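You operate a simulated robot arm through the tools that you are given. There is no shell and no other tool. Be economical: measure what you need, move in short steps, check, and stop when the job is done.

The job below is to be done with a simulated two-armed robot. You get a single attempt, and the scene is never put back.

JOB
Fold the dust cover in half and put it away in the orange drawer.
Fine: shut the drawer.

The check looks at the end state, three seconds after you hand in, the way a careful person would. Anything else that was tipped, shoved, dropped, spilled or broken makes it a failure. A push-on lid holds only when it is set on centred and level and pressed home; a screw cap is set on level and turned clockwise until tight. Flat cloth is picked up by pressing the open fingertips on it (5 to 10 N) and closing them slowly along it; thin cloth reads only 2 to 8 mm in the jaws.

ROBOT AND FRAMES
Two 7-joint arms with two-finger parallel grippers on one trunk, on a base that drives. Base frame: it is fixed to the floor where the robot stands at the start and does not move with it; the origin is under the middle of the robot, x ahead of it, y to its left, z up. Readings come in cm, degrees, newtons and seconds.
The left shoulder is at the start at [7, 13.4, 110.1], the right one opposite. Places, roughly: clear end of the packing bench [50, 0, 80]; cover drawer [50, 0, 60]; inside of the cover drawer [50, 0, 60]. Payload 1.57 kg a hand.
The TCP of each hand is the grasp point between the finger pads, 3 cm short of the fingertips. In the tool frame z runs along the fingers and y along their closing line. The gripper opens to 8 cm. The fingers are 1.7 cm wide and 1.2 cm thick; the gripper's body (4 by 8.2 cm) begins 8 cm behind the TCP.
Orientation is that of the tool frame in the base frame, as a unit quaternion [x, y, z, w]. With the fingers straight down and closing along the base's y, the tool's x points along the base's -x, its y along +y and its z along -z.

CONTROLS
- The arms move only by the tool arm_command. It takes "left_steps", "right_steps" or both (then of equal length, played together; a hand with none holds still); each is a list of rows, each a list of 7 numbers: the shift along the tool's x, y, z in units of 25 mm (1.0 is 25 mm), then the turn, a rotation vector about the tool's x, y, z in units of 8 degrees (1.0 is 8 degrees), then the gripper command, from -1 (shut) to 1 (fully open), values between in proportion. In form: [[tx, ty, tz, ax, ay, az, fingers], ...]. A call has 1 to 10 rows; each row shifts and turns the commanded pose from where the row before left it, along the tool's axes as they then stand. A call with a number of a shift or a turn outside -1 to 1 is refused whole. A row lasts 0.2 s, in which the tool goes at most 5 cm and 8.6 degrees; a call with a longer step from one row to the next is refused whole, and so is a gripper value outside its range. Where a pose cannot be reached the arm comes as near as it can. A force on the tool above 40 N (or 10 N above the force at the start of the call, whichever is more), or a blocked arm, ends the call early, and 0.2 s more pass. Each finger travels about 15.3 cm/s and halts on what it meets, pressing with about 32 N; the grip force reading is that of the motor and also rises with nothing between the fingers. The clock runs only during rows and for 0.2 s after the last one: add rows that do not move to give the fingers time. It gives the time, the measured TCP pose, the force on the tool (base axes), the opening and the grip force at its end, in the units of the frame above (readings bear some noise), with the torque about the TCP (base axes, N m) and any sound that the robot's microphone picked up.
- Cameras (640 x 400 px; columns grow to the right, rows downward): "scene" is now at [11.19, 3.48, 129.6]; the picture's right is [0.58, -0.81, -0.00], its down [-0.71, -0.51, -0.49] and it looks along [0.40, 0.29, -0.87] (base axes); focal length 214 px, centre (320, 200). "left" rides on the left gripper at [7.2, 0.7, -12.2] in its tool frame; the picture's right is [-0.09, 1.00, 0.00], its down [-0.84, -0.08, -0.54] and it looks along [-0.54, -0.05, 0.84] (tool axes); focal length 238 px, centre (320, 200). "right" rides on the right gripper at [7.2, -0.7, -12.2] in its tool frame; the picture's right is [0.09, 1.00, 0.00], its down [-0.84, 0.08, -0.54] and it looks along [-0.54, 0.05, 0.84] (tool axes); focal length 238 px, centre (320, 200). There is no depth. A picture from a camera that has moved, and an enlarged one, comes with that camera's place and axes in the base frame and with its lens. The place of the scene camera against the robot may be out by one fixed shift of up to 1.2 cm in any direction.
- snapshot(camera): a new picture of that camera. It takes no simulated time.
- raise_lower(by): slides the trunk up (or, below 0, down) by that many cm; the arms and the scene camera ride with it, the base frame stays. It gives what a move gives, with no picture.
- drive_base(legs): drives the robot by 1 to 6 legs, each [ahead, left, turn to the left] in cm, cm and degrees, along the robot's own axes; the way and the turn of a leg run together, so that a leg with both is an arc; at most 150 cm and 180 degrees a leg. The arms and the cameras ride along, it lands a little off, and it stops where it bumps. It gives what a move gives.
- head_to(pan, tilt): turns the head with the scene camera to pan (to the left, within 86 degrees either way) and tilt (down, from -29 to 69), counted from straight ahead of the robot. It gives what a move gives.
- zoom(camera, box): a new picture of the part [left, top, right, bottom] of that camera's present view, enlarged. It takes no simulated time.
- finish_job(): hands the job in; it is judged then, once.

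Go step by step. Nothing tells you exact positions but the pictures and the camera data: compare them with the known pose of the tool, close in by small moves and look again before you grip or let go. The budget is 120 turns and 88 pictures, counting those below and the enlarged ones. Unless the task says otherwise, let go and move clear before handing in, and close with one line.

The tools are called after "Call:" as a command line: name --argument value ..., lists and objects as JSON in quotes. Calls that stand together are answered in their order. arm_command: Moves the arms, as the interface text tells. Its arguments: {"type":"object","properties":{"left_steps":{"type":"array"},"right_steps":{"type":"array"}},"required":[]} The other tools are called the same way: raise_lower (by) slides the trunk up or down; drive_base (legs) drives the base; head_to (pan, tilt) turns the head that bears the scene camera; snapshot (camera) takes a picture; zoom (camera, box) takes an enlarged picture of a part of a camera's view; finish_job () hands the job in.

At the start:

```text
t: 0.0
left_position: [44.99, 29.14, 99.02]
left_tcp_rot: [0.0, 1.0, 0.0, 0.0]
left_ft_force: [-0.7, 0.2, -0.1]
left_ft_torque: [-0.02, -0.01, 0.0]
left_finger_gap: 8.0
left_finger_force: 0.0
right_position: [42.64, -14.35, 93.84]
right_tcp_rot: [0.0, 1.0, -0.001, 0.001]
right_ft_force: [-0.8, 0.4, -0.4]
right_ft_torque: [-0.02, 0.02, -0.01]
right_finger_gap: 8.02
right_finger_force: 0.0
trunk travel left (down, up): [-67.5, 26.5]
robot x, y, heading: [-0.22, 0.21, 0.0]
head pan, tilt: [35.6, 60.5]
```

scene: 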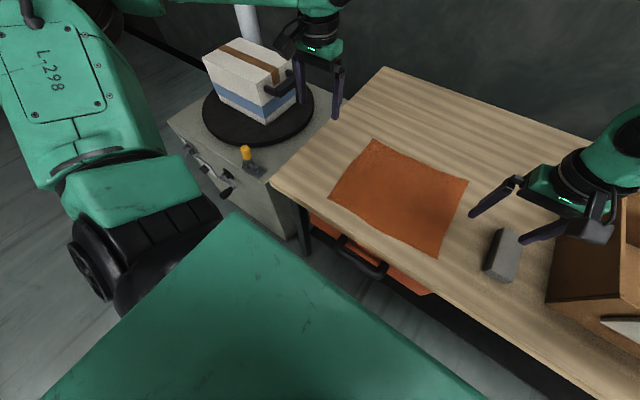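
right: 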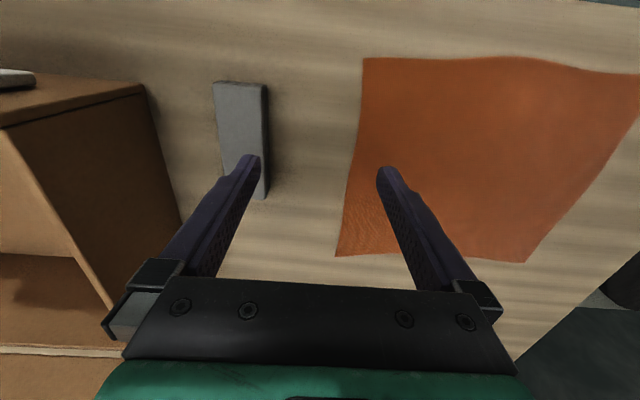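
left: 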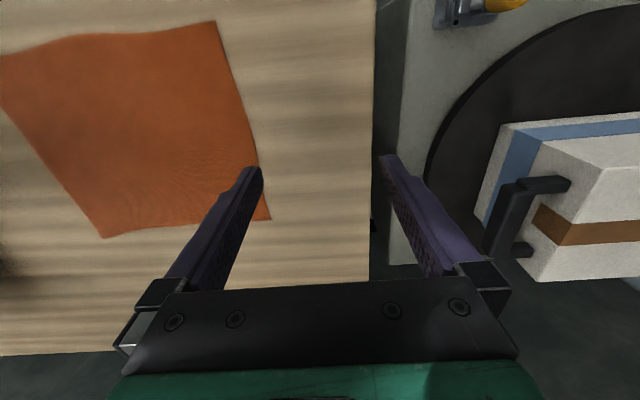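

The bench top works out at about z = 80, with the cloth lying around x 37–62, y -11–19. I'll look straight ahead and at the drawer front before moving.

Call:
head_to --pan 0 --tilt 62

Call:
snapshot --camera "scene"

```text
t: 1.0
left_position: [45.06, 29.12, 98.83]
left_tcp_rot: [0.0, 1.0, -0.001, 0.001]
left_ft_force: [0.0, 0.1, -0.1]
left_ft_torque: [0.04, -0.03, 0.01]
left_finger_gap: 7.98
left_finger_force: 0.0
right_position: [42.59, -14.35, 93.98]
right_tcp_rot: [0.0, 1.0, 0.001, 0.0]
right_ft_force: [0.4, 0.4, -1.2]
right_ft_torque: [0.02, 0.02, -0.02]
right_finger_gap: 7.99
right_finger_force: 0.3
trunk travel left (down, up): [-67.5, 26.5]
robot x, y, heading: [-0.02, 0.25, -0.1]
head pan, tilt: [0.0, 62.0]
```

```text
84 pictures are left
camera scene: at [12.25, -0.36, 129.43], right [0.0, -1.0, 0.0], down [-0.88, 0.0, -0.47], along [0.47, 0.0, -0.88], focal length 214 px, centre (320, 200)
```

scene: 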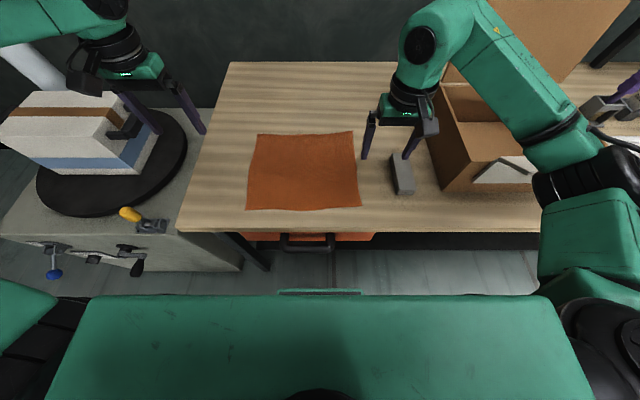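

The cloth is about 26 × 30 cm and the drawer face sits just under the bench edge. I'll back off to see the drawer and handle properly before planning.

Call:
drive_base --legs '[[-45, 0, 0]]'

Call:
head_to --pan 0 --tilt 45

Call:
snapshot --camera "scene"

Call:
snapshot --camera "right"

```text
t: 3.7
left_position: [0.05, 29.02, 98.91]
left_tcp_rot: [0.0, 1.0, 0.0, 0.001]
left_ft_force: [-0.2, -0.2, -0.5]
left_ft_torque: [0.0, -0.01, 0.02]
left_finger_gap: 7.99
left_finger_force: 0.1
right_position: [-2.47, -14.4, 94.0]
right_tcp_rot: [0.001, 1.0, 0.001, 0.0]
right_ft_force: [-0.2, 0.5, 0.4]
right_ft_torque: [0.0, -0.02, 0.02]
right_finger_gap: 8.03
right_finger_force: 0.1
trunk travel left (down, up): [-67.5, 26.5]
robot x, y, heading: [-45.17, 0.1, -0.1]
head pan, tilt: [0.0, 62.0]
```

```text
t: 4.5
left_position: [0.03, 29.09, 99.06]
left_tcp_rot: [0.001, 1.0, 0.0, 0.0]
left_ft_force: [-0.1, -1.0, 0.0]
left_ft_torque: [-0.02, -0.05, 0.0]
left_finger_gap: 8.01
left_finger_force: 0.0
right_position: [-2.52, -14.37, 93.96]
right_tcp_rot: [0.001, 1.0, 0.0, -0.001]
right_ft_force: [0.4, 0.2, -0.1]
right_ft_torque: [-0.02, 0.02, 0.02]
right_finger_gap: 7.99
right_finger_force: 0.1
trunk travel left (down, up): [-67.5, 26.5]
robot x, y, heading: [-45.28, -0.35, 0.0]
head pan, tilt: [0.0, 45.0]
```

```text
83 pictures are left
camera scene: at [-31.18, -0.35, 131.6], right [0.0, -1.0, 0.0], down [-0.71, 0.0, -0.71], along [0.71, 0.0, -0.71], focal length 214 px, centre (320, 200)
```

scene: 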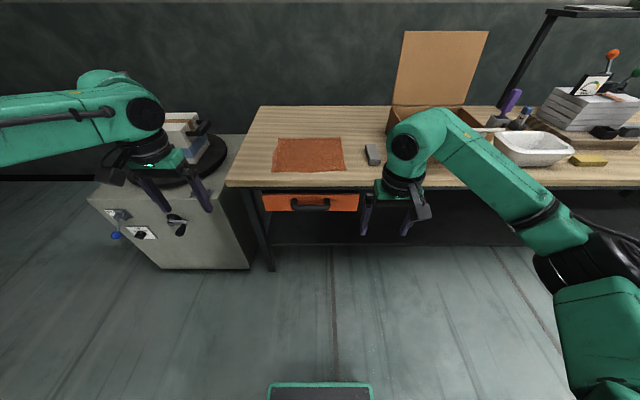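

```text
82 pictures are left
camera right: at [-9.63, -15.01, 106.16], right [-0.09, 1.0, 0.0], down [0.84, 0.08, 0.54], along [0.54, 0.05, -0.84], focal length 238 px, centre (320, 200)
```

right: 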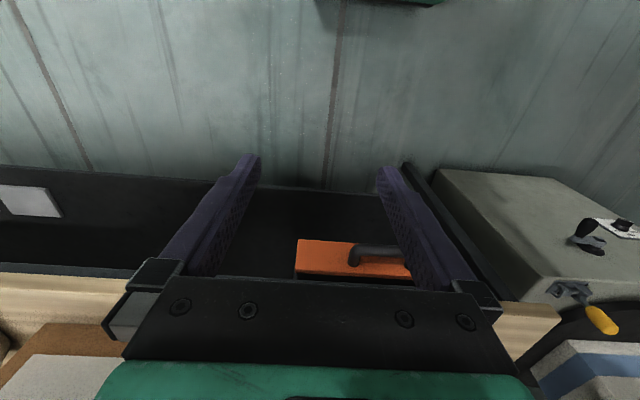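

The drawer with its dark bar handle is visible under the bench. I'll zoom in to measure it.

Call:
zoom --camera "scene" --box '[220, 120, 400, 232]'

```text
3.56 times, centred on (310, 176) of scene
camera zoom: at [-31.18, -0.35, 131.6], right [0.0, -1.0, 0.0], down [-0.71, 0.0, -0.71], along [0.71, 0.0, -0.71], focal length 763 px, centre (356, 285)
```

zoom: 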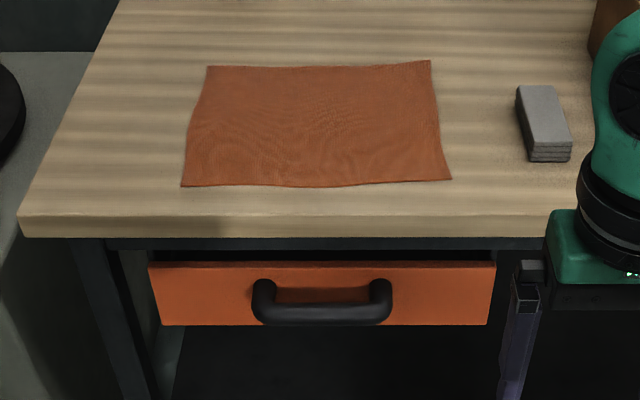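

The drawer handle is about [29, 3.5, 65] and the drawer is about 36 cm wide, so a fold of far edge onto near edge (13 × 30) will fit. While I'm clear of the bench I'll turn both hands 90° so they close along x, ready to pinch the far edge.

Call:
arm_command --left_steps '[[0, -1, 0, 0, 0, 0, 1], [0, -1, 0, 0, 0, 0, 1], [0, -1, 0, 0, 0, 0, 1], [0, -1, 0, 0, 0, 0, 1], [0, -0.7, 0, 0, 0, 0, 1]]' --right_steps '[[0, 1, 0, 0, 0, 0, 1], [0, 1, 0, 0, 0, 0, 1], [0, 0.2, 0, 0, 0, 0, 1], [0, 0, 0, 0, 0, 0, 1], [0, 0, 0, 0, 0, 0, 1]]'

Call:
arm_command --left_steps '[[0, 0, 0, 0, 0, 1, 0], [0, 0, 0, 0, 0, 1, 0], [0, 0, 0, 0, 0, 1, 0], [0, 0, 0, 0, 0, 1, 0], [0, 0, 0, 0, 0, 1, 0], [0, 0, 0, 0, 0, 1, 0], [0, 0, 0, 0, 0, 1, 0], [0, 0, 0, 0, 0, 1, 0], [0, 0, 0, 0, 0, 1, 0], [0, 0, 0, 0, 0, 1, 0]]' --right_steps '[[0, 0, 0, 0, 0, -1, 0], [0, 0, 0, 0, 0, -1, 0], [0, 0, 0, 0, 0, -1, 0], [0, 0, 0, 0, 0, -1, 0], [0, 0, 0, 0, 0, -1, 0], [0, 0, 0, 0, 0, -1, 0], [0, 0, 0, 0, 0, -1, 0], [0, 0, 0, 0, 0, -1, 0], [0, 0, 0, 0, 0, -1, 0], [0, 0, 0, 0, 0, -1, 0]]'

Call:
arm_command --left_steps '[[0, 0, 0, 0, 0, 1, 0], [0, 0, 0, 0, 0, 0.25, -0.2]]' --right_steps '[[0, 0, 0, 0, 0, -1, 0], [0, 0, 0, 0, 0, -0.25, -0.2]]'

Call:
snapshot --camera "scene"

```text
t: 5.7
left_position: [0.06, 17.47, 99.0]
left_tcp_rot: [0.001, 1.0, 0.0, 0.0]
left_ft_force: [0.1, -0.9, -0.6]
left_ft_torque: [0.0, 0.0, 0.0]
left_finger_gap: 8.0
left_finger_force: 0.0
right_position: [-2.69, -8.86, 94.02]
right_tcp_rot: [0.001, 1.0, 0.0, 0.0]
right_ft_force: [-0.5, 0.0, -0.4]
right_ft_torque: [-0.04, 0.01, 0.03]
right_finger_gap: 8.0
right_finger_force: 0.1
trunk travel left (down, up): [-67.5, 26.5]
robot x, y, heading: [-45.19, -0.07, -0.4]
head pan, tilt: [0.0, 45.0]
```

```text
t: 7.9
left_position: [-0.21, 17.45, 98.98]
left_tcp_rot: [0.646, 0.764, -0.001, 0.002]
left_ft_force: [-1.0, -0.3, -0.3]
left_ft_torque: [0.02, 0.01, 0.0]
left_finger_gap: 4.0
left_finger_force: 0.1
right_position: [-4.96, -5.39, 95.87]
right_tcp_rot: [-0.45, 0.893, -0.002, 0.018]
right_ft_force: [0.3, -0.1, -1.0]
right_ft_torque: [-0.01, -0.02, 0.03]
right_finger_gap: 3.98
right_finger_force: 0.1
right hand out of reach, approached as far as the arm can: row 6, 7, 8, 9, 10
trunk travel left (down, up): [-67.5, 26.5]
robot x, y, heading: [-44.78, -0.09, 0.1]
head pan, tilt: [0.0, 45.0]
```

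```text
t: 8.5
left_position: [0.07, 17.21, 98.89]
left_tcp_rot: [0.708, 0.706, -0.001, 0.0]
left_ft_force: [-0.4, 0.7, -1.0]
left_ft_torque: [0.03, 0.01, -0.02]
left_finger_gap: 3.22
left_finger_force: 0.2
right_position: [-4.95, -5.42, 95.93]
right_tcp_rot: [-0.449, 0.893, -0.001, 0.019]
right_ft_force: [0.6, -0.3, -0.6]
right_ft_torque: [0.0, 0.02, -0.01]
right_finger_gap: 3.21
right_finger_force: 0.1
right hand out of reach, approached as far as the arm can: row 1
trunk travel left (down, up): [-67.5, 26.5]
robot x, y, heading: [-45.26, 0.03, -0.2]
head pan, tilt: [0.0, 45.0]
```

```text
80 pictures are left
camera scene: at [-31.19, -0.27, 131.61], right [0.0, -1.0, 0.0], down [-0.71, 0.0, -0.71], along [0.71, 0.0, -0.71], focal length 214 px, centre (320, 200)
```

scene: 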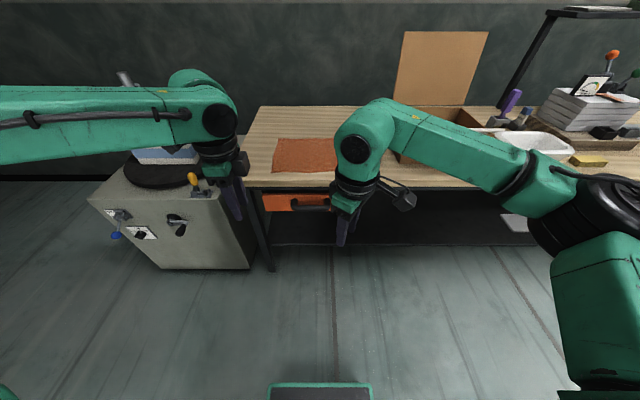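

The right wrist hits its limit turning that way, so I'll turn it the other way (camera inward).

Call:
arm_command --right_steps '[[0, 0, 0, 0, 0, 1, -0.2], [0, 0, 0, 0, 0, 1, -0.2], [0, 0, 0, 0, 0, 1, -0.2], [0, 0, 0, 0, 0, 1, -0.2], [0, 0, 0, 0, 0, 1, -0.2], [0, 0, 0, 0, 0, 1, -0.2], [0, 0, 0, 0, 0, 1, -0.2], [0, 0, 0, 0, 0, 1, -0.2], [0, 0, 0, 0, 0, 1, -0.2], [0, 0, 0, 0, 0, 1, -0.2]]'

Call:
arm_command --right_steps '[[0, 0, 0, 0, 0, 1, -0.2], [0, 0, 0, 0, 0, 1, -0.2], [0, 0, 0, 0, 0, 1, -0.2], [0, 0, 0, 0, 0, 1, -0.2], [0, 0, 0, 0, 0, 1, -0.2], [0, 0, 0, 0, 0, 1, -0.2]]'

```text
t: 10.7
left_position: [-0.03, 17.28, 99.08]
left_tcp_rot: [0.708, 0.707, 0.0, 0.0]
left_ft_force: [-0.6, -0.1, 0.0]
left_ft_torque: [0.0, -0.02, -0.04]
left_finger_gap: 3.21
left_finger_force: 0.0
right_position: [-4.9, -5.6, 95.82]
right_tcp_rot: [0.215, 0.977, 0.01, 0.015]
right_ft_force: [0.7, -0.3, -0.7]
right_ft_torque: [-0.02, -0.01, -0.01]
right_finger_gap: 3.24
right_finger_force: 0.1
trunk travel left (down, up): [-67.5, 26.5]
robot x, y, heading: [-45.14, 0.1, -0.3]
head pan, tilt: [0.0, 45.0]
```

```text
t: 12.1
left_position: [0.08, 17.23, 98.92]
left_tcp_rot: [0.707, 0.707, 0.0, 0.0]
left_ft_force: [0.2, 0.3, 0.0]
left_ft_torque: [0.0, -0.01, -0.05]
left_finger_gap: 3.2
left_finger_force: 0.1
right_position: [-4.77, -5.54, 95.94]
right_tcp_rot: [0.593, 0.805, 0.016, 0.009]
right_ft_force: [-0.2, -1.4, -1.5]
right_ft_torque: [-0.01, 0.0, 0.01]
right_finger_gap: 3.19
right_finger_force: 0.0
trunk travel left (down, up): [-67.5, 26.5]
robot x, y, heading: [-45.27, 0.07, -0.2]
head pan, tilt: [0.0, 45.0]
```

I'll finish the right yaw and level it, line the hand up with the left, then drive in.

Call:
arm_command --right_steps '[[0, 0, 0, 0, 0, 1, -0.2], [0, 0, 0, 0, 0, 1, -0.2], [0, 0, 0, 0.24, -0.11, 0.15, -0.2], [-0.6, 1, 0, 0, 0, 0, -0.2], [-0.6, 1, 0, 0, 0, 0, -0.2]]'

Call:
drive_base --legs '[[50, 0, 0]]'

Call:
head_to --pan 0 --tilt 62

Call:
snapshot --camera "scene"

Call:
snapshot --camera "left"

Call:
snapshot --camera "right"

```text
t: 13.3
left_position: [0.04, 17.17, 98.98]
left_tcp_rot: [0.708, 0.706, 0.0, 0.001]
left_ft_force: [-1.0, -0.6, 0.3]
left_ft_torque: [0.03, 0.01, 0.02]
left_finger_gap: 3.19
left_finger_force: 0.2
right_position: [0.24, -8.63, 95.86]
right_tcp_rot: [0.706, 0.708, 0.0, 0.0]
right_ft_force: [-0.4, -0.4, 0.6]
right_ft_torque: [-0.02, -0.04, 0.0]
right_finger_gap: 3.2
right_finger_force: 0.0
trunk travel left (down, up): [-67.5, 26.5]
robot x, y, heading: [-45.3, 0.39, -0.1]
head pan, tilt: [0.0, 45.0]
```

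```text
t: 16.3
left_position: [50.41, 16.95, 98.99]
left_tcp_rot: [0.709, 0.705, 0.0, 0.0]
left_ft_force: [-0.4, -0.6, 0.4]
left_ft_torque: [-0.01, 0.03, -0.02]
left_finger_gap: 3.2
left_finger_force: 0.1
right_position: [50.55, -8.81, 95.93]
right_tcp_rot: [0.707, 0.708, 0.0, 0.0]
right_ft_force: [0.2, 0.1, 0.1]
right_ft_torque: [0.0, 0.04, 0.01]
right_finger_gap: 3.21
right_finger_force: 0.0
trunk travel left (down, up): [-67.5, 26.5]
robot x, y, heading: [5.13, -0.49, -0.1]
head pan, tilt: [0.0, 45.0]
```

```text
t: 17.1
left_position: [50.41, 17.0, 99.0]
left_tcp_rot: [0.708, 0.706, 0.001, 0.0]
left_ft_force: [-0.1, 0.0, 0.3]
left_ft_torque: [0.02, 0.01, 0.06]
left_finger_gap: 3.22
left_finger_force: 0.0
right_position: [50.51, -8.84, 95.87]
right_tcp_rot: [0.706, 0.708, 0.0, 0.001]
right_ft_force: [-0.8, -0.8, -0.1]
right_ft_torque: [0.01, 0.02, 0.0]
right_finger_gap: 3.21
right_finger_force: 0.1
trunk travel left (down, up): [-67.5, 26.5]
robot x, y, heading: [5.34, -0.18, -0.1]
head pan, tilt: [0.0, 62.0]
```

```text
79 pictures are left
camera scene: at [17.49, -0.52, 129.43], right [0.0, -1.0, 0.0], down [-0.88, 0.0, -0.47], along [0.47, 0.0, -0.88], focal length 214 px, centre (320, 200)
```

scene: 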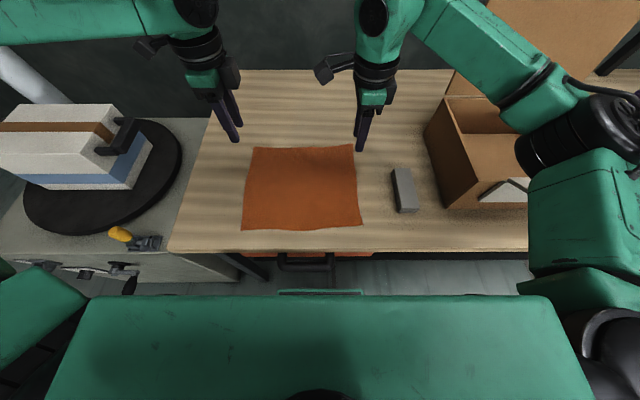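

```text
78 pictures are left
camera left: at [51.08, 24.03, 111.2], right [1.0, -0.1, 0.0], down [-0.08, -0.84, 0.54], along [-0.05, -0.54, -0.84], focal length 238 px, centre (320, 200)
```

left: 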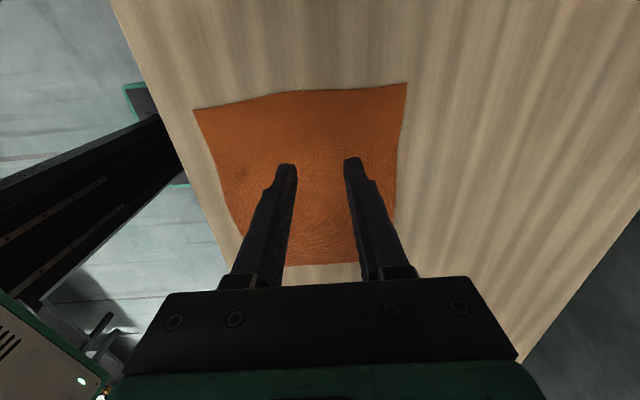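

```text
77 pictures are left
camera right: at [50.0, -1.53, 108.09], right [1.0, 0.09, 0.0], down [0.08, -0.84, 0.54], along [0.05, -0.54, -0.84], focal length 238 px, centre (320, 200)
```

right: 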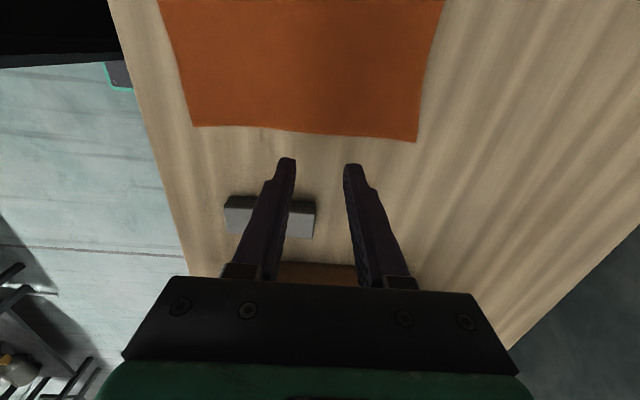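

Far corners are at about [61, 19.4] and [62.5, -10.2], and near corners at about [34.6, 19.2] and [35.8, -10.7]. I'll move both hands over the far edge and stop just above it to check.

Call:
arm_command --left_steps '[[0, 0.6, 0, 0, 0, 0, -0.2], [0, 0.6, 0.5, 0, 0, 0, -0.2], [0, 0.6, 0.8, 0, 0, 0, -0.2], [0, 0.6, 0.8, 0, 0, 0, -0.2], [0, 0.6, 0.8, 0, 0, 0, -0.2], [0, 0.56, 0.8, 0, 0, 0, -0.2], [0, 0, 0.8, 0, 0, 0, -0.2], [0, 0, 0.6, 0, 0, 0, -0.2], [0, 0, 0.4, 0, 0, 0, -0.2]]' --right_steps '[[0, 0.7, 0, 0, 0, 0, -0.2], [0, 0.7, 0.3, 0, 0, 0, -0.2], [0, 0.7, 0.5, 0, 0, 0, -0.2], [0, 0.7, 0.7, 0, 0, 0, -0.2], [0, 0.7, 0.7, 0, 0, 0, -0.2], [0, 0.57, 0.7, 0, 0, 0, -0.2], [0, 0, 0.6, 0, 0, 0, -0.2], [0, 0, 0.5, 0, 0, 0, -0.2], [0, 0, 0.36, 0, 0, 0, -0.2]]'

Call:
snapshot --camera "left"

Call:
snapshot --camera "right"

```text
t: 19.1
left_position: [57.62, 18.03, 85.7]
left_tcp_rot: [0.708, 0.706, 0.0, 0.002]
left_ft_force: [-0.2, 0.5, -0.3]
left_ft_torque: [0.03, 0.01, -0.01]
left_finger_gap: 3.19
left_finger_force: 0.0
left hand out of reach, approached as far as the arm can: row 6, 7, 8, 9
right_position: [60.61, -8.71, 84.91]
right_tcp_rot: [0.707, 0.708, 0.0, 0.0]
right_ft_force: [0.2, -0.1, -0.5]
right_ft_torque: [0.0, -0.01, 0.0]
right_finger_gap: 3.19
right_finger_force: 0.0
trunk travel left (down, up): [-67.5, 26.5]
robot x, y, heading: [5.01, -0.08, 0.0]
head pan, tilt: [0.0, 62.0]
```

```text
76 pictures are left
camera left: at [58.27, 25.01, 98.07], right [1.0, -0.1, 0.0], down [-0.08, -0.84, 0.54], along [-0.05, -0.54, -0.84], focal length 238 px, centre (320, 200)
```

left: 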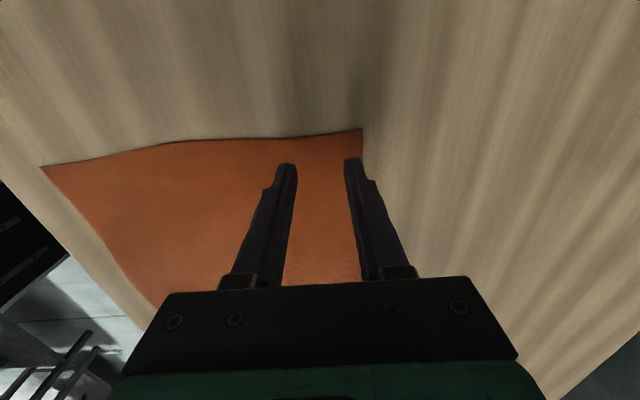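

```text
75 pictures are left
camera right: at [60.19, -1.52, 97.11], right [1.0, 0.09, 0.0], down [0.08, -0.84, 0.54], along [0.05, -0.54, -0.84], focal length 238 px, centre (320, 200)
```

right: 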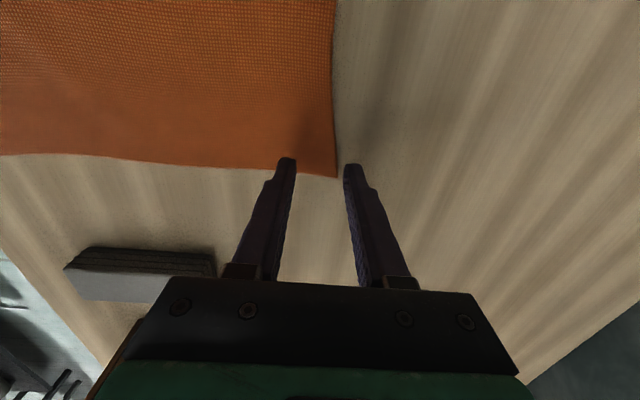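

The left arm is at its reach limit, so I'll drive 3 cm further in and read the poses again.

Call:
drive_base --legs '[[3, 0, 0]]'

```text
t: 19.9
left_position: [60.23, 17.86, 86.09]
left_tcp_rot: [0.708, 0.706, 0.001, 0.003]
left_ft_force: [0.6, -0.6, -0.2]
left_ft_torque: [-0.02, -0.03, -0.02]
left_finger_gap: 3.2
left_finger_force: 0.1
right_position: [63.44, -8.84, 85.14]
right_tcp_rot: [0.706, 0.708, 0.001, 0.001]
right_ft_force: [0.1, 0.0, 1.0]
right_ft_torque: [0.02, 0.02, 0.0]
right_finger_gap: 3.2
right_finger_force: 0.1
trunk travel left (down, up): [-67.5, 26.5]
robot x, y, heading: [8.46, -0.19, -0.2]
head pan, tilt: [0.0, 62.0]
```

Call:
arm_command --left_steps '[[-0.12, -0.4, 0, 0, 0, 0, -0.2], [0, 0, 0.5, 0, 0, 0, -0.2], [0, 0, 0.5, 0, 0, 0, -0.2]]' --right_steps '[[0.28, -0.6, 0, 0, 0, 0, -0.2], [0, -0.56, 0.2, 0, 0, 0, -0.2], [0, 0, 0.4, 0, 0, 0, -0.2]]'

Call:
snapshot --camera "left"

Call:
snapshot --camera "right"

```text
t: 20.7
left_position: [59.46, 17.83, 83.43]
left_tcp_rot: [0.708, 0.707, 0.0, 0.001]
left_ft_force: [-0.2, 0.1, 0.1]
left_ft_torque: [-0.03, 0.02, 0.0]
left_finger_gap: 3.21
left_finger_force: 0.0
right_position: [60.87, -8.1, 83.31]
right_tcp_rot: [0.707, 0.708, 0.0, 0.001]
right_ft_force: [-0.2, -0.9, 0.0]
right_ft_torque: [0.02, -0.03, 0.02]
right_finger_gap: 3.21
right_finger_force: 0.0
trunk travel left (down, up): [-67.5, 26.5]
robot x, y, heading: [8.53, -0.09, -0.2]
head pan, tilt: [0.0, 62.0]
```

```text
74 pictures are left
camera left: at [60.05, 24.85, 95.65], right [1.0, -0.1, 0.0], down [-0.08, -0.84, 0.54], along [-0.05, -0.54, -0.84], focal length 238 px, centre (320, 200)
```

left: 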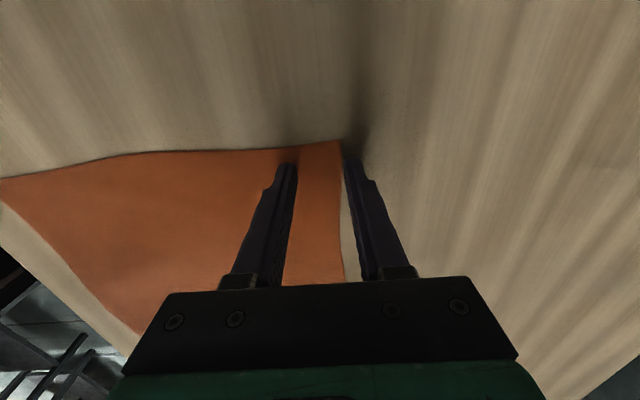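

```text
73 pictures are left
camera right: at [60.34, -0.85, 95.53], right [1.0, 0.09, 0.0], down [0.08, -0.84, 0.54], along [0.05, -0.54, -0.84], focal length 238 px, centre (320, 200)
```

right: 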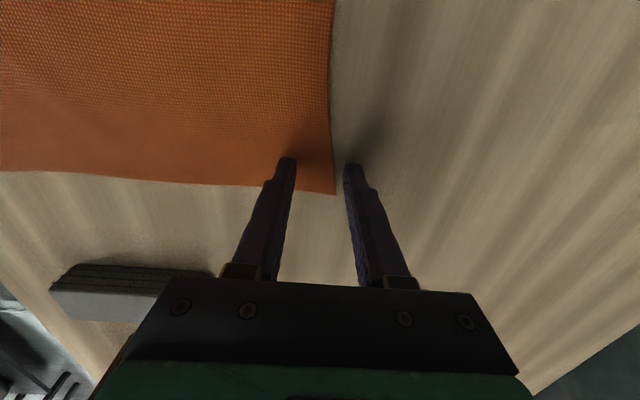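

Both outer fingers sit just outside the hem, so I'll shift them inward about 0.9 cm until both tips are over cloth, then lower gently.

Call:
arm_command --left_steps '[[-0.12, -0.36, 0, 0, 0, 0, -0.2], [0, 0, 0.14, 0, 0, 0, -0.2], [0, 0, 0, 0, 0, 0, -0.2]]' --right_steps '[[0.04, -0.44, 0, 0, 0, 0, -0.2], [0, 0, 0.1, 0, 0, 0, -0.2], [0, 0, 0, 0, 0, 0, -0.2]]'

```text
t: 21.5
left_position: [58.63, 17.36, 83.13]
left_tcp_rot: [0.708, 0.706, 0.002, 0.001]
left_ft_force: [-0.1, 0.3, 8.8]
left_ft_torque: [0.06, 0.06, 0.0]
left_finger_gap: 3.18
left_finger_force: 0.0
right_position: [59.57, -8.02, 83.02]
right_tcp_rot: [0.707, 0.707, 0.0, 0.001]
right_ft_force: [-0.3, -0.2, -0.4]
right_ft_torque: [0.02, -0.04, -0.01]
right_finger_gap: 3.21
right_finger_force: 0.1
trunk travel left (down, up): [-67.5, 26.5]
robot x, y, heading: [7.77, 0.02, -0.0]
head pan, tilt: [0.0, 62.0]
```

Call:
arm_command --right_steps '[[0, 0.08, 0.05, 0, 0, 0, -0.2], [0, 0, 0.04, 0, 0, 0, -0.2], [0, 0, 0, 0, 0, 0, -0.2]]'

Call:
snapshot --camera "right"

Call:
snapshot --camera "left"

```text
t: 22.3
left_position: [58.58, 17.26, 83.22]
left_tcp_rot: [0.709, 0.705, 0.002, 0.001]
left_ft_force: [2.0, -0.1, 9.7]
left_ft_torque: [0.07, 0.01, 0.02]
left_finger_gap: 3.12
left_finger_force: 0.2
right_position: [59.72, -8.02, 83.06]
right_tcp_rot: [0.706, 0.708, 0.002, 0.0]
right_ft_force: [-0.8, -0.2, 6.6]
right_ft_torque: [-0.03, 0.01, 0.01]
right_finger_gap: 3.19
right_finger_force: 0.1
trunk travel left (down, up): [-67.5, 26.5]
robot x, y, heading: [8.09, 0.03, -0.1]
head pan, tilt: [0.0, 62.0]
```

```text
72 pictures are left
camera right: at [59.18, -0.76, 95.35], right [1.0, 0.09, 0.0], down [0.08, -0.84, 0.54], along [0.05, -0.54, -0.84], focal length 238 px, centre (320, 200)
```

right: 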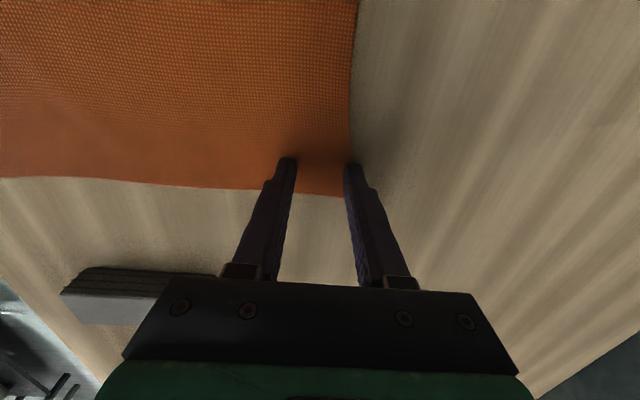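

```text
71 pictures are left
camera left: at [59.14, 24.34, 95.36], right [1.0, -0.1, 0.0], down [-0.08, -0.84, 0.54], along [-0.05, -0.54, -0.84], focal length 238 px, centre (320, 200)
```

left: 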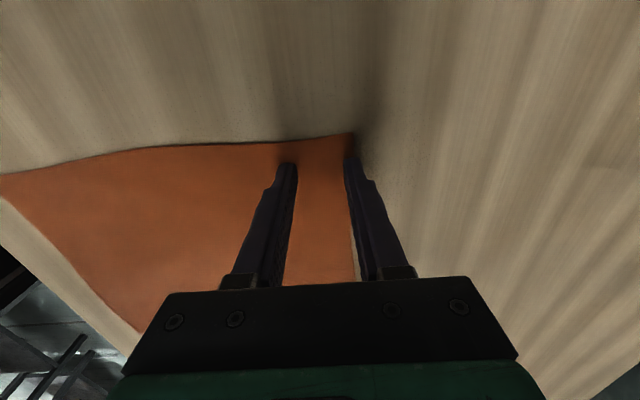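

Both outer tips are on the hem with light pressure, so I'll close slowly.

Call:
arm_command --left_steps '[[0, 0, 0, 0, 0, 0, -0.3], [0, 0, 0, 0, 0, 0, -0.4], [0, 0, 0, 0, 0, 0, -0.5], [0, 0, 0, 0, 0, 0, -0.6], [0, 0, 0, 0, 0, 0, -0.7], [0, 0, 0, 0, 0, 0, -0.8], [0, 0, 0, 0, 0, 0, -0.9], [0, 0, 0, 0, 0, 0, -1], [0, 0, 0, 0, 0, 0, -1]]' --right_steps '[[0, 0, 0, 0, 0, 0, -0.3], [0, 0, 0, 0, 0, 0, -0.4], [0, 0, 0, 0, 0, 0, -0.5], [0, 0, 0, 0, 0, 0, -0.6], [0, 0, 0, 0, 0, 0, -0.7], [0, 0, 0, 0, 0, 0, -0.8], [0, 0, 0, 0, 0, 0, -0.9], [0, 0, 0, 0, 0, 0, -1], [0, 0, 0, 0, 0, 0, -1]]'

Call:
snapshot --camera "right"

Call:
snapshot --camera "left"

```text
t: 24.3
left_position: [58.49, 17.29, 83.08]
left_tcp_rot: [0.708, 0.706, 0.001, 0.001]
left_ft_force: [-0.4, -1.6, 8.1]
left_ft_torque: [0.0, 0.01, 0.02]
left_finger_gap: 0.64
left_finger_force: 26.0
right_position: [59.68, -8.0, 83.06]
right_tcp_rot: [0.707, 0.708, 0.002, 0.001]
right_ft_force: [-0.2, 0.2, 10.6]
right_ft_torque: [0.02, -0.03, 0.0]
right_finger_gap: 0.21
right_finger_force: 23.6
trunk travel left (down, up): [-67.5, 26.5]
robot x, y, heading: [8.12, -0.33, -0.2]
head pan, tilt: [0.0, 62.0]
```

```text
70 pictures are left
camera right: at [59.13, -0.76, 95.34], right [1.0, 0.09, 0.0], down [0.08, -0.84, 0.54], along [0.05, -0.54, -0.84], focal length 238 px, centre (320, 200)
```

right: 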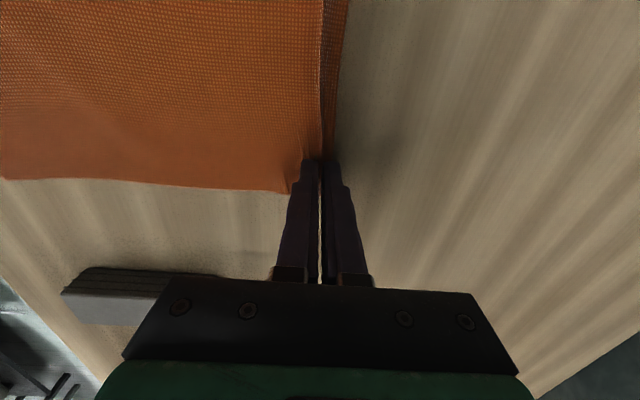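

```text
69 pictures are left
camera left: at [59.08, 24.36, 95.36], right [1.0, -0.1, 0.0], down [-0.08, -0.84, 0.54], along [-0.05, -0.54, -0.84], focal length 238 px, centre (320, 200)
```

left: 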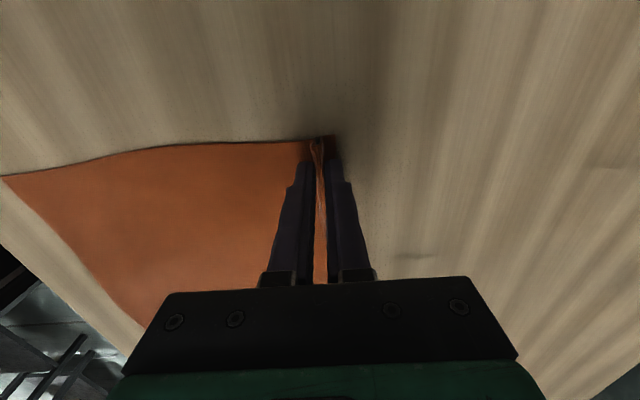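

Both hands hold cloth (6 mm and 2 mm). I'll do the first half of the fold arc: lift and bring the edge back to the middle.

Call:
arm_command --left_steps '[[0, 0, -0.6, 0, 0, 0, -1], [0, -0.2, -0.7, 0, 0, 0, -1], [0, -0.3, -0.7, 0, 0, 0, -1], [0, -0.4, -0.6, 0, 0, 0, -1], [0, -0.5, -0.5, 0, 0, 0, -1], [0, -0.5, -0.4, 0, 0, 0, -1], [0, -0.5, -0.3, 0, 0, 0, -1], [0, -0.5, -0.2, 0, 0, 0, -1], [0, -0.5, 0, 0, 0, 0, -1], [0, -0.5, 0, 0, 0, 0, -1]]' --right_steps '[[0, 0, -0.6, 0, 0, 0, -1], [0, -0.2, -0.7, 0, 0, 0, -1], [0, -0.3, -0.7, 0, 0, 0, -1], [0, -0.4, -0.6, 0, 0, 0, -1], [0, -0.5, -0.5, 0, 0, 0, -1], [0, -0.5, -0.4, 0, 0, 0, -1], [0, -0.5, -0.3, 0, 0, 0, -1], [0, -0.5, -0.2, 0, 0, 0, -1], [0, -0.5, 0, 0, 0, 0, -1], [0, -0.5, 0, 0, 0, 0, -1]]'

Call:
snapshot --camera "scene"

Call:
snapshot --camera "left"

```text
t: 26.5
left_position: [48.8, 17.44, 92.94]
left_tcp_rot: [0.708, 0.706, 0.0, 0.002]
left_ft_force: [-0.7, -1.0, 0.0]
left_ft_torque: [-0.03, 0.0, 0.01]
left_finger_gap: 0.62
left_finger_force: 25.6
right_position: [50.14, -7.82, 92.96]
right_tcp_rot: [0.706, 0.708, 0.002, 0.0]
right_ft_force: [-0.3, 0.4, -0.1]
right_ft_torque: [0.07, 0.02, -0.04]
right_finger_gap: 0.19
right_finger_force: 23.7
trunk travel left (down, up): [-67.5, 26.5]
robot x, y, heading: [8.16, 0.1, -0.2]
head pan, tilt: [0.0, 62.0]
```

```text
68 pictures are left
camera scene: at [20.32, -0.54, 129.44], right [0.0, -1.0, 0.0], down [-0.88, 0.0, -0.47], along [0.47, 0.0, -0.88], focal length 214 px, centre (320, 200)
```

scene: 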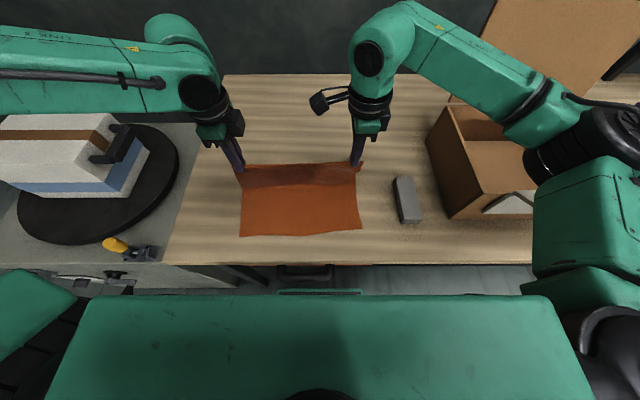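

```text
67 pictures are left
camera left: at [49.44, 24.42, 105.2], right [1.0, -0.1, 0.0], down [-0.08, -0.84, 0.54], along [-0.05, -0.54, -0.84], focal length 238 px, centre (320, 200)
```

left: 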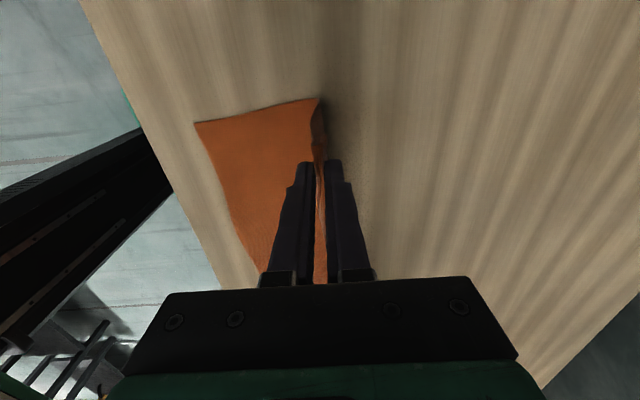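

The fold is forming cleanly and the near edge is staying put. Next is the second half of the arc, down to just above the near edge.

Call:
arm_command --left_steps '[[0, -0.6, 0, 0, 0, 0, -1], [0, -0.6, 0, 0, 0, 0, -1], [0, -0.6, 0.1, 0, 0, 0, -1], [0, -0.6, 0.2, 0, 0, 0, -1], [0, -0.5, 0.3, 0, 0, 0, -1], [0, -0.5, 0.4, 0, 0, 0, -1], [0, -0.4, 0.5, 0, 0, 0, -1], [0, -0.4, 0.6, 0, 0, 0, -1], [0, -0.3, 0.6, 0, 0, 0, -1], [0, 0, 0.3, 0, 0, 0, -1]]' --right_steps '[[0, -0.6, 0, 0, 0, 0, -1], [0, -0.6, 0, 0, 0, 0, -1], [0, -0.6, 0.1, 0, 0, 0, -1], [0, -0.6, 0.2, 0, 0, 0, -1], [0, -0.5, 0.3, 0, 0, 0, -1], [0, -0.5, 0.4, 0, 0, 0, -1], [0, -0.4, 0.5, 0, 0, 0, -1], [0, -0.4, 0.6, 0, 0, 0, -1], [0, -0.3, 0.6, 0, 0, 0, -1], [0, 0, 0.3, 0, 0, 0, -1]]'

Call:
snapshot --camera "scene"

Call:
snapshot --camera "left"

Call:
snapshot --camera "right"

```text
t: 28.7
left_position: [42.23, 17.3, 86.46]
left_tcp_rot: [0.709, 0.705, -0.001, 0.0]
left_ft_force: [-0.4, -1.0, 0.1]
left_ft_torque: [-0.01, -0.02, 0.03]
left_finger_gap: 0.61
left_finger_force: 25.8
left hand out of reach, approached as far as the arm can: row 6, 7, 8, 9
right_position: [38.97, -7.89, 85.48]
right_tcp_rot: [0.707, 0.708, 0.001, 0.0]
right_ft_force: [0.5, 1.2, -0.4]
right_ft_torque: [0.04, 0.0, -0.01]
right_finger_gap: 0.21
right_finger_force: 24.0
trunk travel left (down, up): [-67.5, 26.5]
robot x, y, heading: [8.51, -0.4, -0.5]
head pan, tilt: [0.0, 62.0]
```

```text
66 pictures are left
camera scene: at [20.57, -0.44, 129.5], right [0.0, -1.0, 0.0], down [-0.88, 0.0, -0.47], along [0.47, 0.0, -0.88], focal length 214 px, centre (320, 200)
```

scene: 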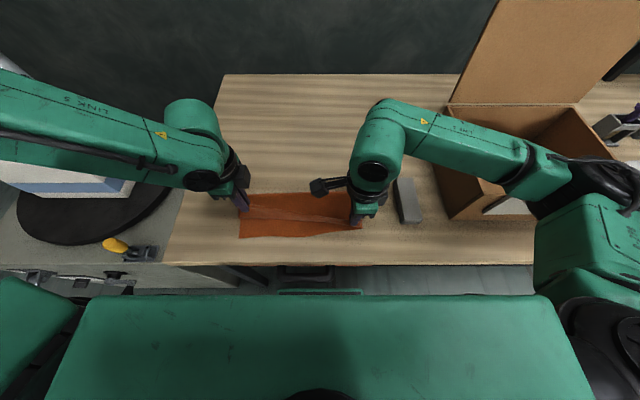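

```text
65 pictures are left
camera left: at [42.93, 24.37, 98.66], right [1.0, -0.1, 0.0], down [-0.08, -0.84, 0.54], along [-0.05, -0.54, -0.84], focal length 238 px, centre (320, 200)
```

left: 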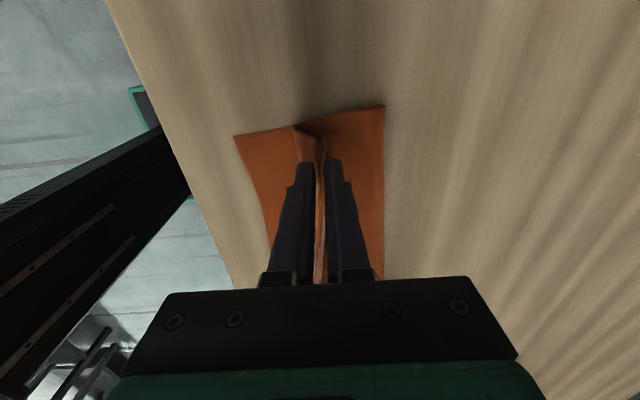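

```text
64 pictures are left
camera right: at [38.41, -0.7, 97.74], right [1.0, 0.09, 0.0], down [0.08, -0.84, 0.54], along [0.05, -0.54, -0.84], focal length 238 px, centre (320, 200)
```

right: 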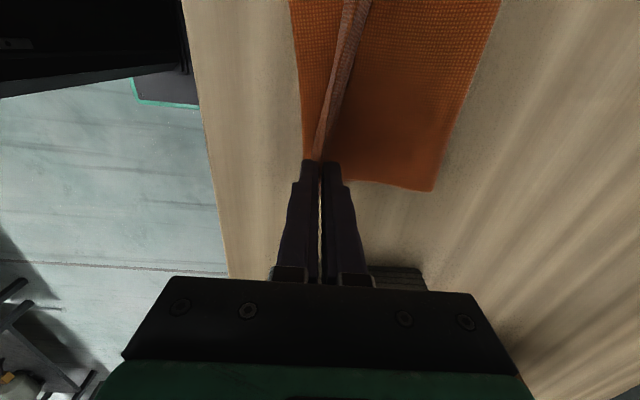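

The left arm can't come closer from here, so I'll give the right hand some slack forward and back the base up 5 cm.

Call:
arm_command --right_steps '[[0, 0.5, -0.3, 0, 0, 0, -1], [0, 0.5, -0.2, 0, 0, 0, -1], [0, 0.5, 0, 0, 0, 0, -1], [0, 0.5, 0, 0, 0, 0, -1]]'

Call:
drive_base --legs '[[-5, 0, 0]]'

Call:
snapshot --camera "left"

Call:
snapshot --camera "right"

```text
t: 29.7
left_position: [42.12, 17.2, 86.43]
left_tcp_rot: [0.708, 0.707, 0.0, 0.0]
left_ft_force: [-0.1, -0.6, -0.2]
left_ft_torque: [-0.03, -0.01, 0.01]
left_finger_gap: 0.59
left_finger_force: 25.7
right_position: [43.87, -7.97, 86.63]
right_tcp_rot: [0.706, 0.708, 0.001, -0.001]
right_ft_force: [0.2, 0.1, 0.3]
right_ft_torque: [0.01, -0.01, 0.0]
right_finger_gap: 0.2
right_finger_force: 23.8
trunk travel left (down, up): [-67.5, 26.5]
robot x, y, heading: [8.25, -0.23, -0.1]
head pan, tilt: [0.0, 62.0]
```

```text
t: 30.6
left_position: [37.41, 17.3, 86.25]
left_tcp_rot: [0.709, 0.705, -0.003, 0.0]
left_ft_force: [-0.5, 0.6, -0.6]
left_ft_torque: [-0.01, 0.02, 0.01]
left_finger_gap: 0.61
left_finger_force: 25.8
right_position: [38.94, -7.86, 86.56]
right_tcp_rot: [0.707, 0.707, -0.002, -0.001]
right_ft_force: [1.0, 1.0, -0.5]
right_ft_torque: [-0.06, 0.02, 0.03]
right_finger_gap: 0.2
right_finger_force: 23.2
trunk travel left (down, up): [-67.5, 26.5]
robot x, y, heading: [2.99, -0.2, -0.2]
head pan, tilt: [0.0, 62.0]
```

```text
63 pictures are left
camera left: at [38.16, 24.41, 98.44], right [1.0, -0.1, 0.0], down [-0.08, -0.83, 0.54], along [-0.06, -0.54, -0.84], focal length 238 px, centre (320, 200)
```

left: 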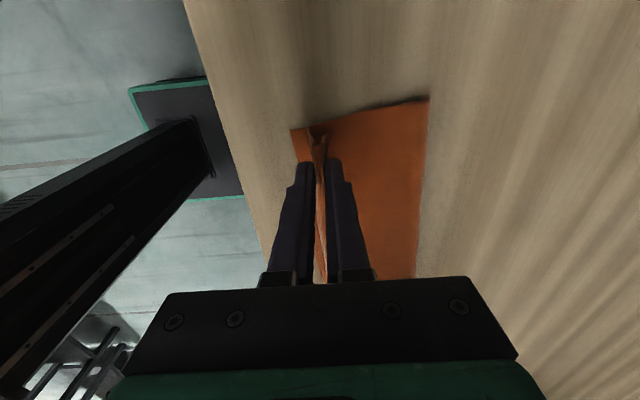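

```text
62 pictures are left
camera right: at [38.57, -0.62, 98.69], right [1.0, 0.09, 0.0], down [0.08, -0.84, 0.54], along [0.05, -0.54, -0.84], focal length 238 px, centre (320, 200)
```

right: 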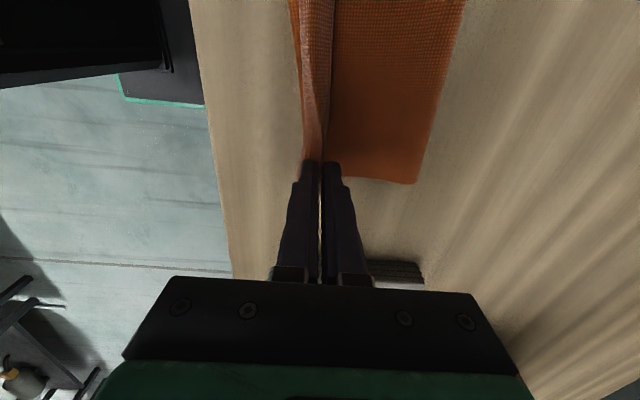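

Both edges now sit over the near edge, so I'll lower until the tips nearly touch.

Call:
arm_command --left_steps '[[0, 0, 0.3, 0, 0, 0, -1], [0, 0, 0.3, 0, 0, 0, -1], [0, 0, 0.3, 0, 0, 0, -1], [0, 0, 0.1, 0, 0, 0, -1]]' --right_steps '[[0, 0.2, 0.3, 0, 0, 0, -1], [0, 0, 0.3, 0, 0, 0, -1], [0, 0, 0.3, 0, 0, 0, -1], [0, 0, 0.22, 0, 0, 0, -1]]'

Call:
snapshot --camera "left"

Call:
snapshot --camera "right"

```text
t: 31.6
left_position: [37.13, 17.18, 84.03]
left_tcp_rot: [0.708, 0.706, 0.0, 0.001]
left_ft_force: [0.0, -0.7, -0.8]
left_ft_torque: [-0.04, -0.01, 0.0]
left_finger_gap: 0.57
left_finger_force: 25.8
right_position: [39.21, -7.9, 83.85]
right_tcp_rot: [0.707, 0.707, 0.002, 0.0]
right_ft_force: [-0.2, 1.2, 6.1]
right_ft_torque: [0.05, -0.05, 0.01]
right_finger_gap: 0.21
right_finger_force: 23.7
trunk travel left (down, up): [-67.5, 26.5]
robot x, y, heading: [2.88, -0.14, -0.3]
head pan, tilt: [0.0, 62.0]
```

```text
61 pictures are left
camera left: at [37.81, 24.3, 96.17], right [1.0, -0.1, 0.0], down [-0.08, -0.84, 0.54], along [-0.05, -0.54, -0.84], focal length 238 px, centre (320, 200)
```

left: 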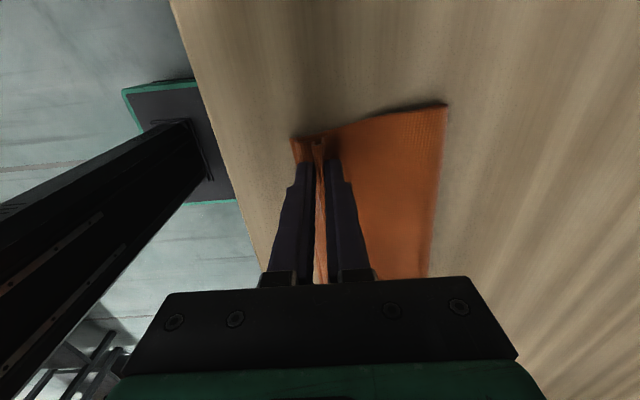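

```text
60 pictures are left
camera right: at [38.74, -0.68, 96.15], right [1.0, 0.09, 0.0], down [0.08, -0.84, 0.54], along [0.05, -0.54, -0.84], focal length 238 px, centre (320, 200)
```

right: 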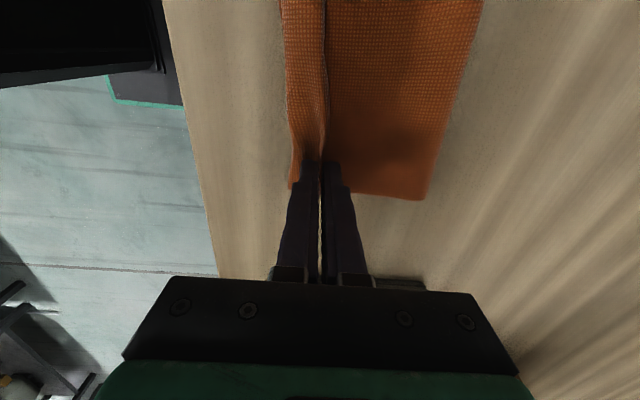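

The right tips touch; I'll lower the left a touch, open both slowly a little way, and lift clear.

Call:
arm_command --left_steps '[[0, 0, 0.12, 0, 0, 0, -1], [0, 0, 0, 0, 0, 0, -0.8], [0, 0, 0, 0, 0, 0, -0.6], [0, 0, 0, 0, 0, 0, -0.5], [0, 0, 0, 0, 0, 0, -0.5], [0, 0, -0.5, 0, 0, 0, -0.5], [0, 0, -1, 0, 0, 0, -0.5], [0, 0, -1, 0, 0, 0, -0.5], [0, 0, -1, 0, 0, 0, -0.5], [0, 0, -1, 0, 0, 0, -0.5]]' --right_steps '[[0, 0, 0, 0, 0, 0, -1], [0, 0, 0, 0, 0, 0, -0.8], [0, 0, 0, 0, 0, 0, -0.6], [0, 0, 0, 0, 0, 0, -0.5], [0, 0, 0, 0, 0, 0, -0.5], [0, 0, -0.5, 0, 0, 0, -0.5], [0, 0, -1, 0, 0, 0, -0.5], [0, 0, -1, 0, 0, 0, -0.5], [0, 0, -1, 0, 0, 0, -0.5], [0, 0, -1, 0, 0, 0, -0.5]]'

Call:
snapshot --camera "left"

Call:
snapshot --camera "right"

Call:
zoom --camera "scene" --box '[200, 140, 400, 265]'

```text
t: 33.9
left_position: [37.12, 17.28, 94.91]
left_tcp_rot: [0.709, 0.705, 0.0, 0.001]
left_ft_force: [1.4, -0.1, 0.6]
left_ft_torque: [-0.03, 0.01, -0.02]
left_finger_gap: 1.99
left_finger_force: 0.0
right_position: [39.28, -8.01, 95.26]
right_tcp_rot: [0.707, 0.707, 0.0, 0.001]
right_ft_force: [0.0, -0.1, -0.6]
right_ft_torque: [-0.03, -0.02, 0.01]
right_finger_gap: 2.03
right_finger_force: 0.1
trunk travel left (down, up): [-67.5, 26.5]
robot x, y, heading: [3.29, -0.22, -0.3]
head pan, tilt: [0.0, 62.0]
```

```text
59 pictures are left
camera left: at [37.86, 24.33, 107.2], right [1.0, -0.1, 0.0], down [-0.08, -0.84, 0.54], along [-0.05, -0.54, -0.84], focal length 238 px, centre (320, 200)
```

left: 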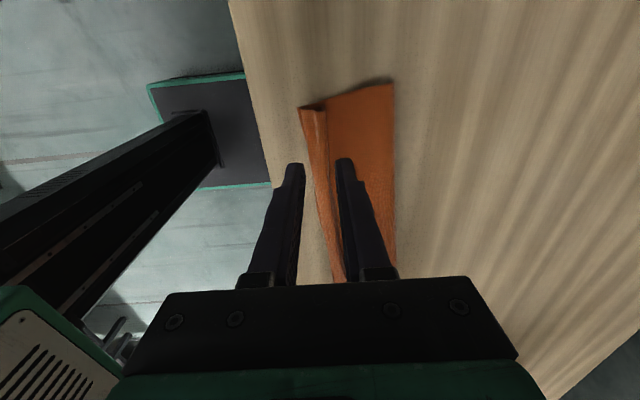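

```text
58 pictures are left
camera right: at [38.68, -0.84, 107.45], right [1.0, 0.09, 0.0], down [0.08, -0.84, 0.54], along [0.05, -0.54, -0.84], focal length 238 px, centre (320, 200)
```

right: 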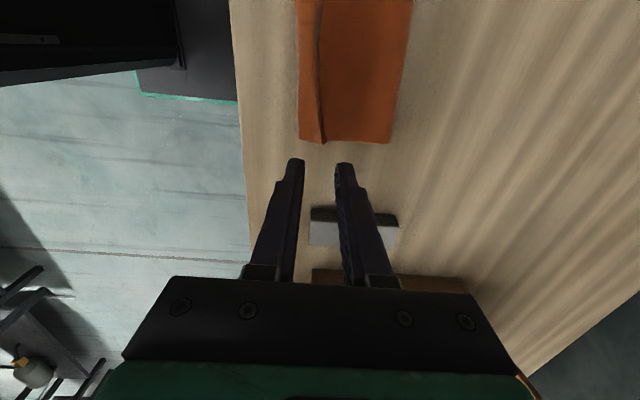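

```text
3.20 times, centred on (300, 202) of scene
camera zoom: at [15.29, -0.49, 129.43], right [-0.01, -1.0, 0.0], down [-0.88, 0.01, -0.47], along [0.47, 0.0, -0.88], focal length 686 px, centre (384, 192)
```

zoom: 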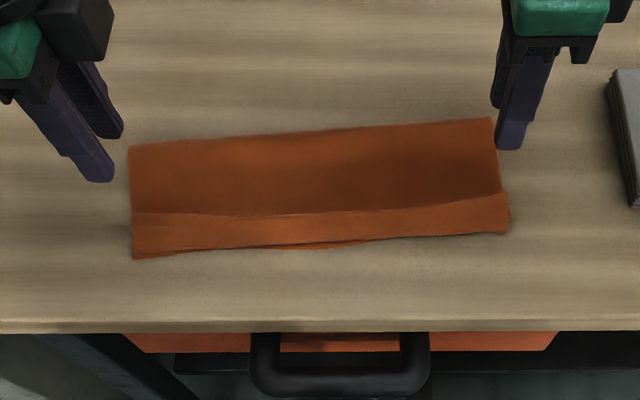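

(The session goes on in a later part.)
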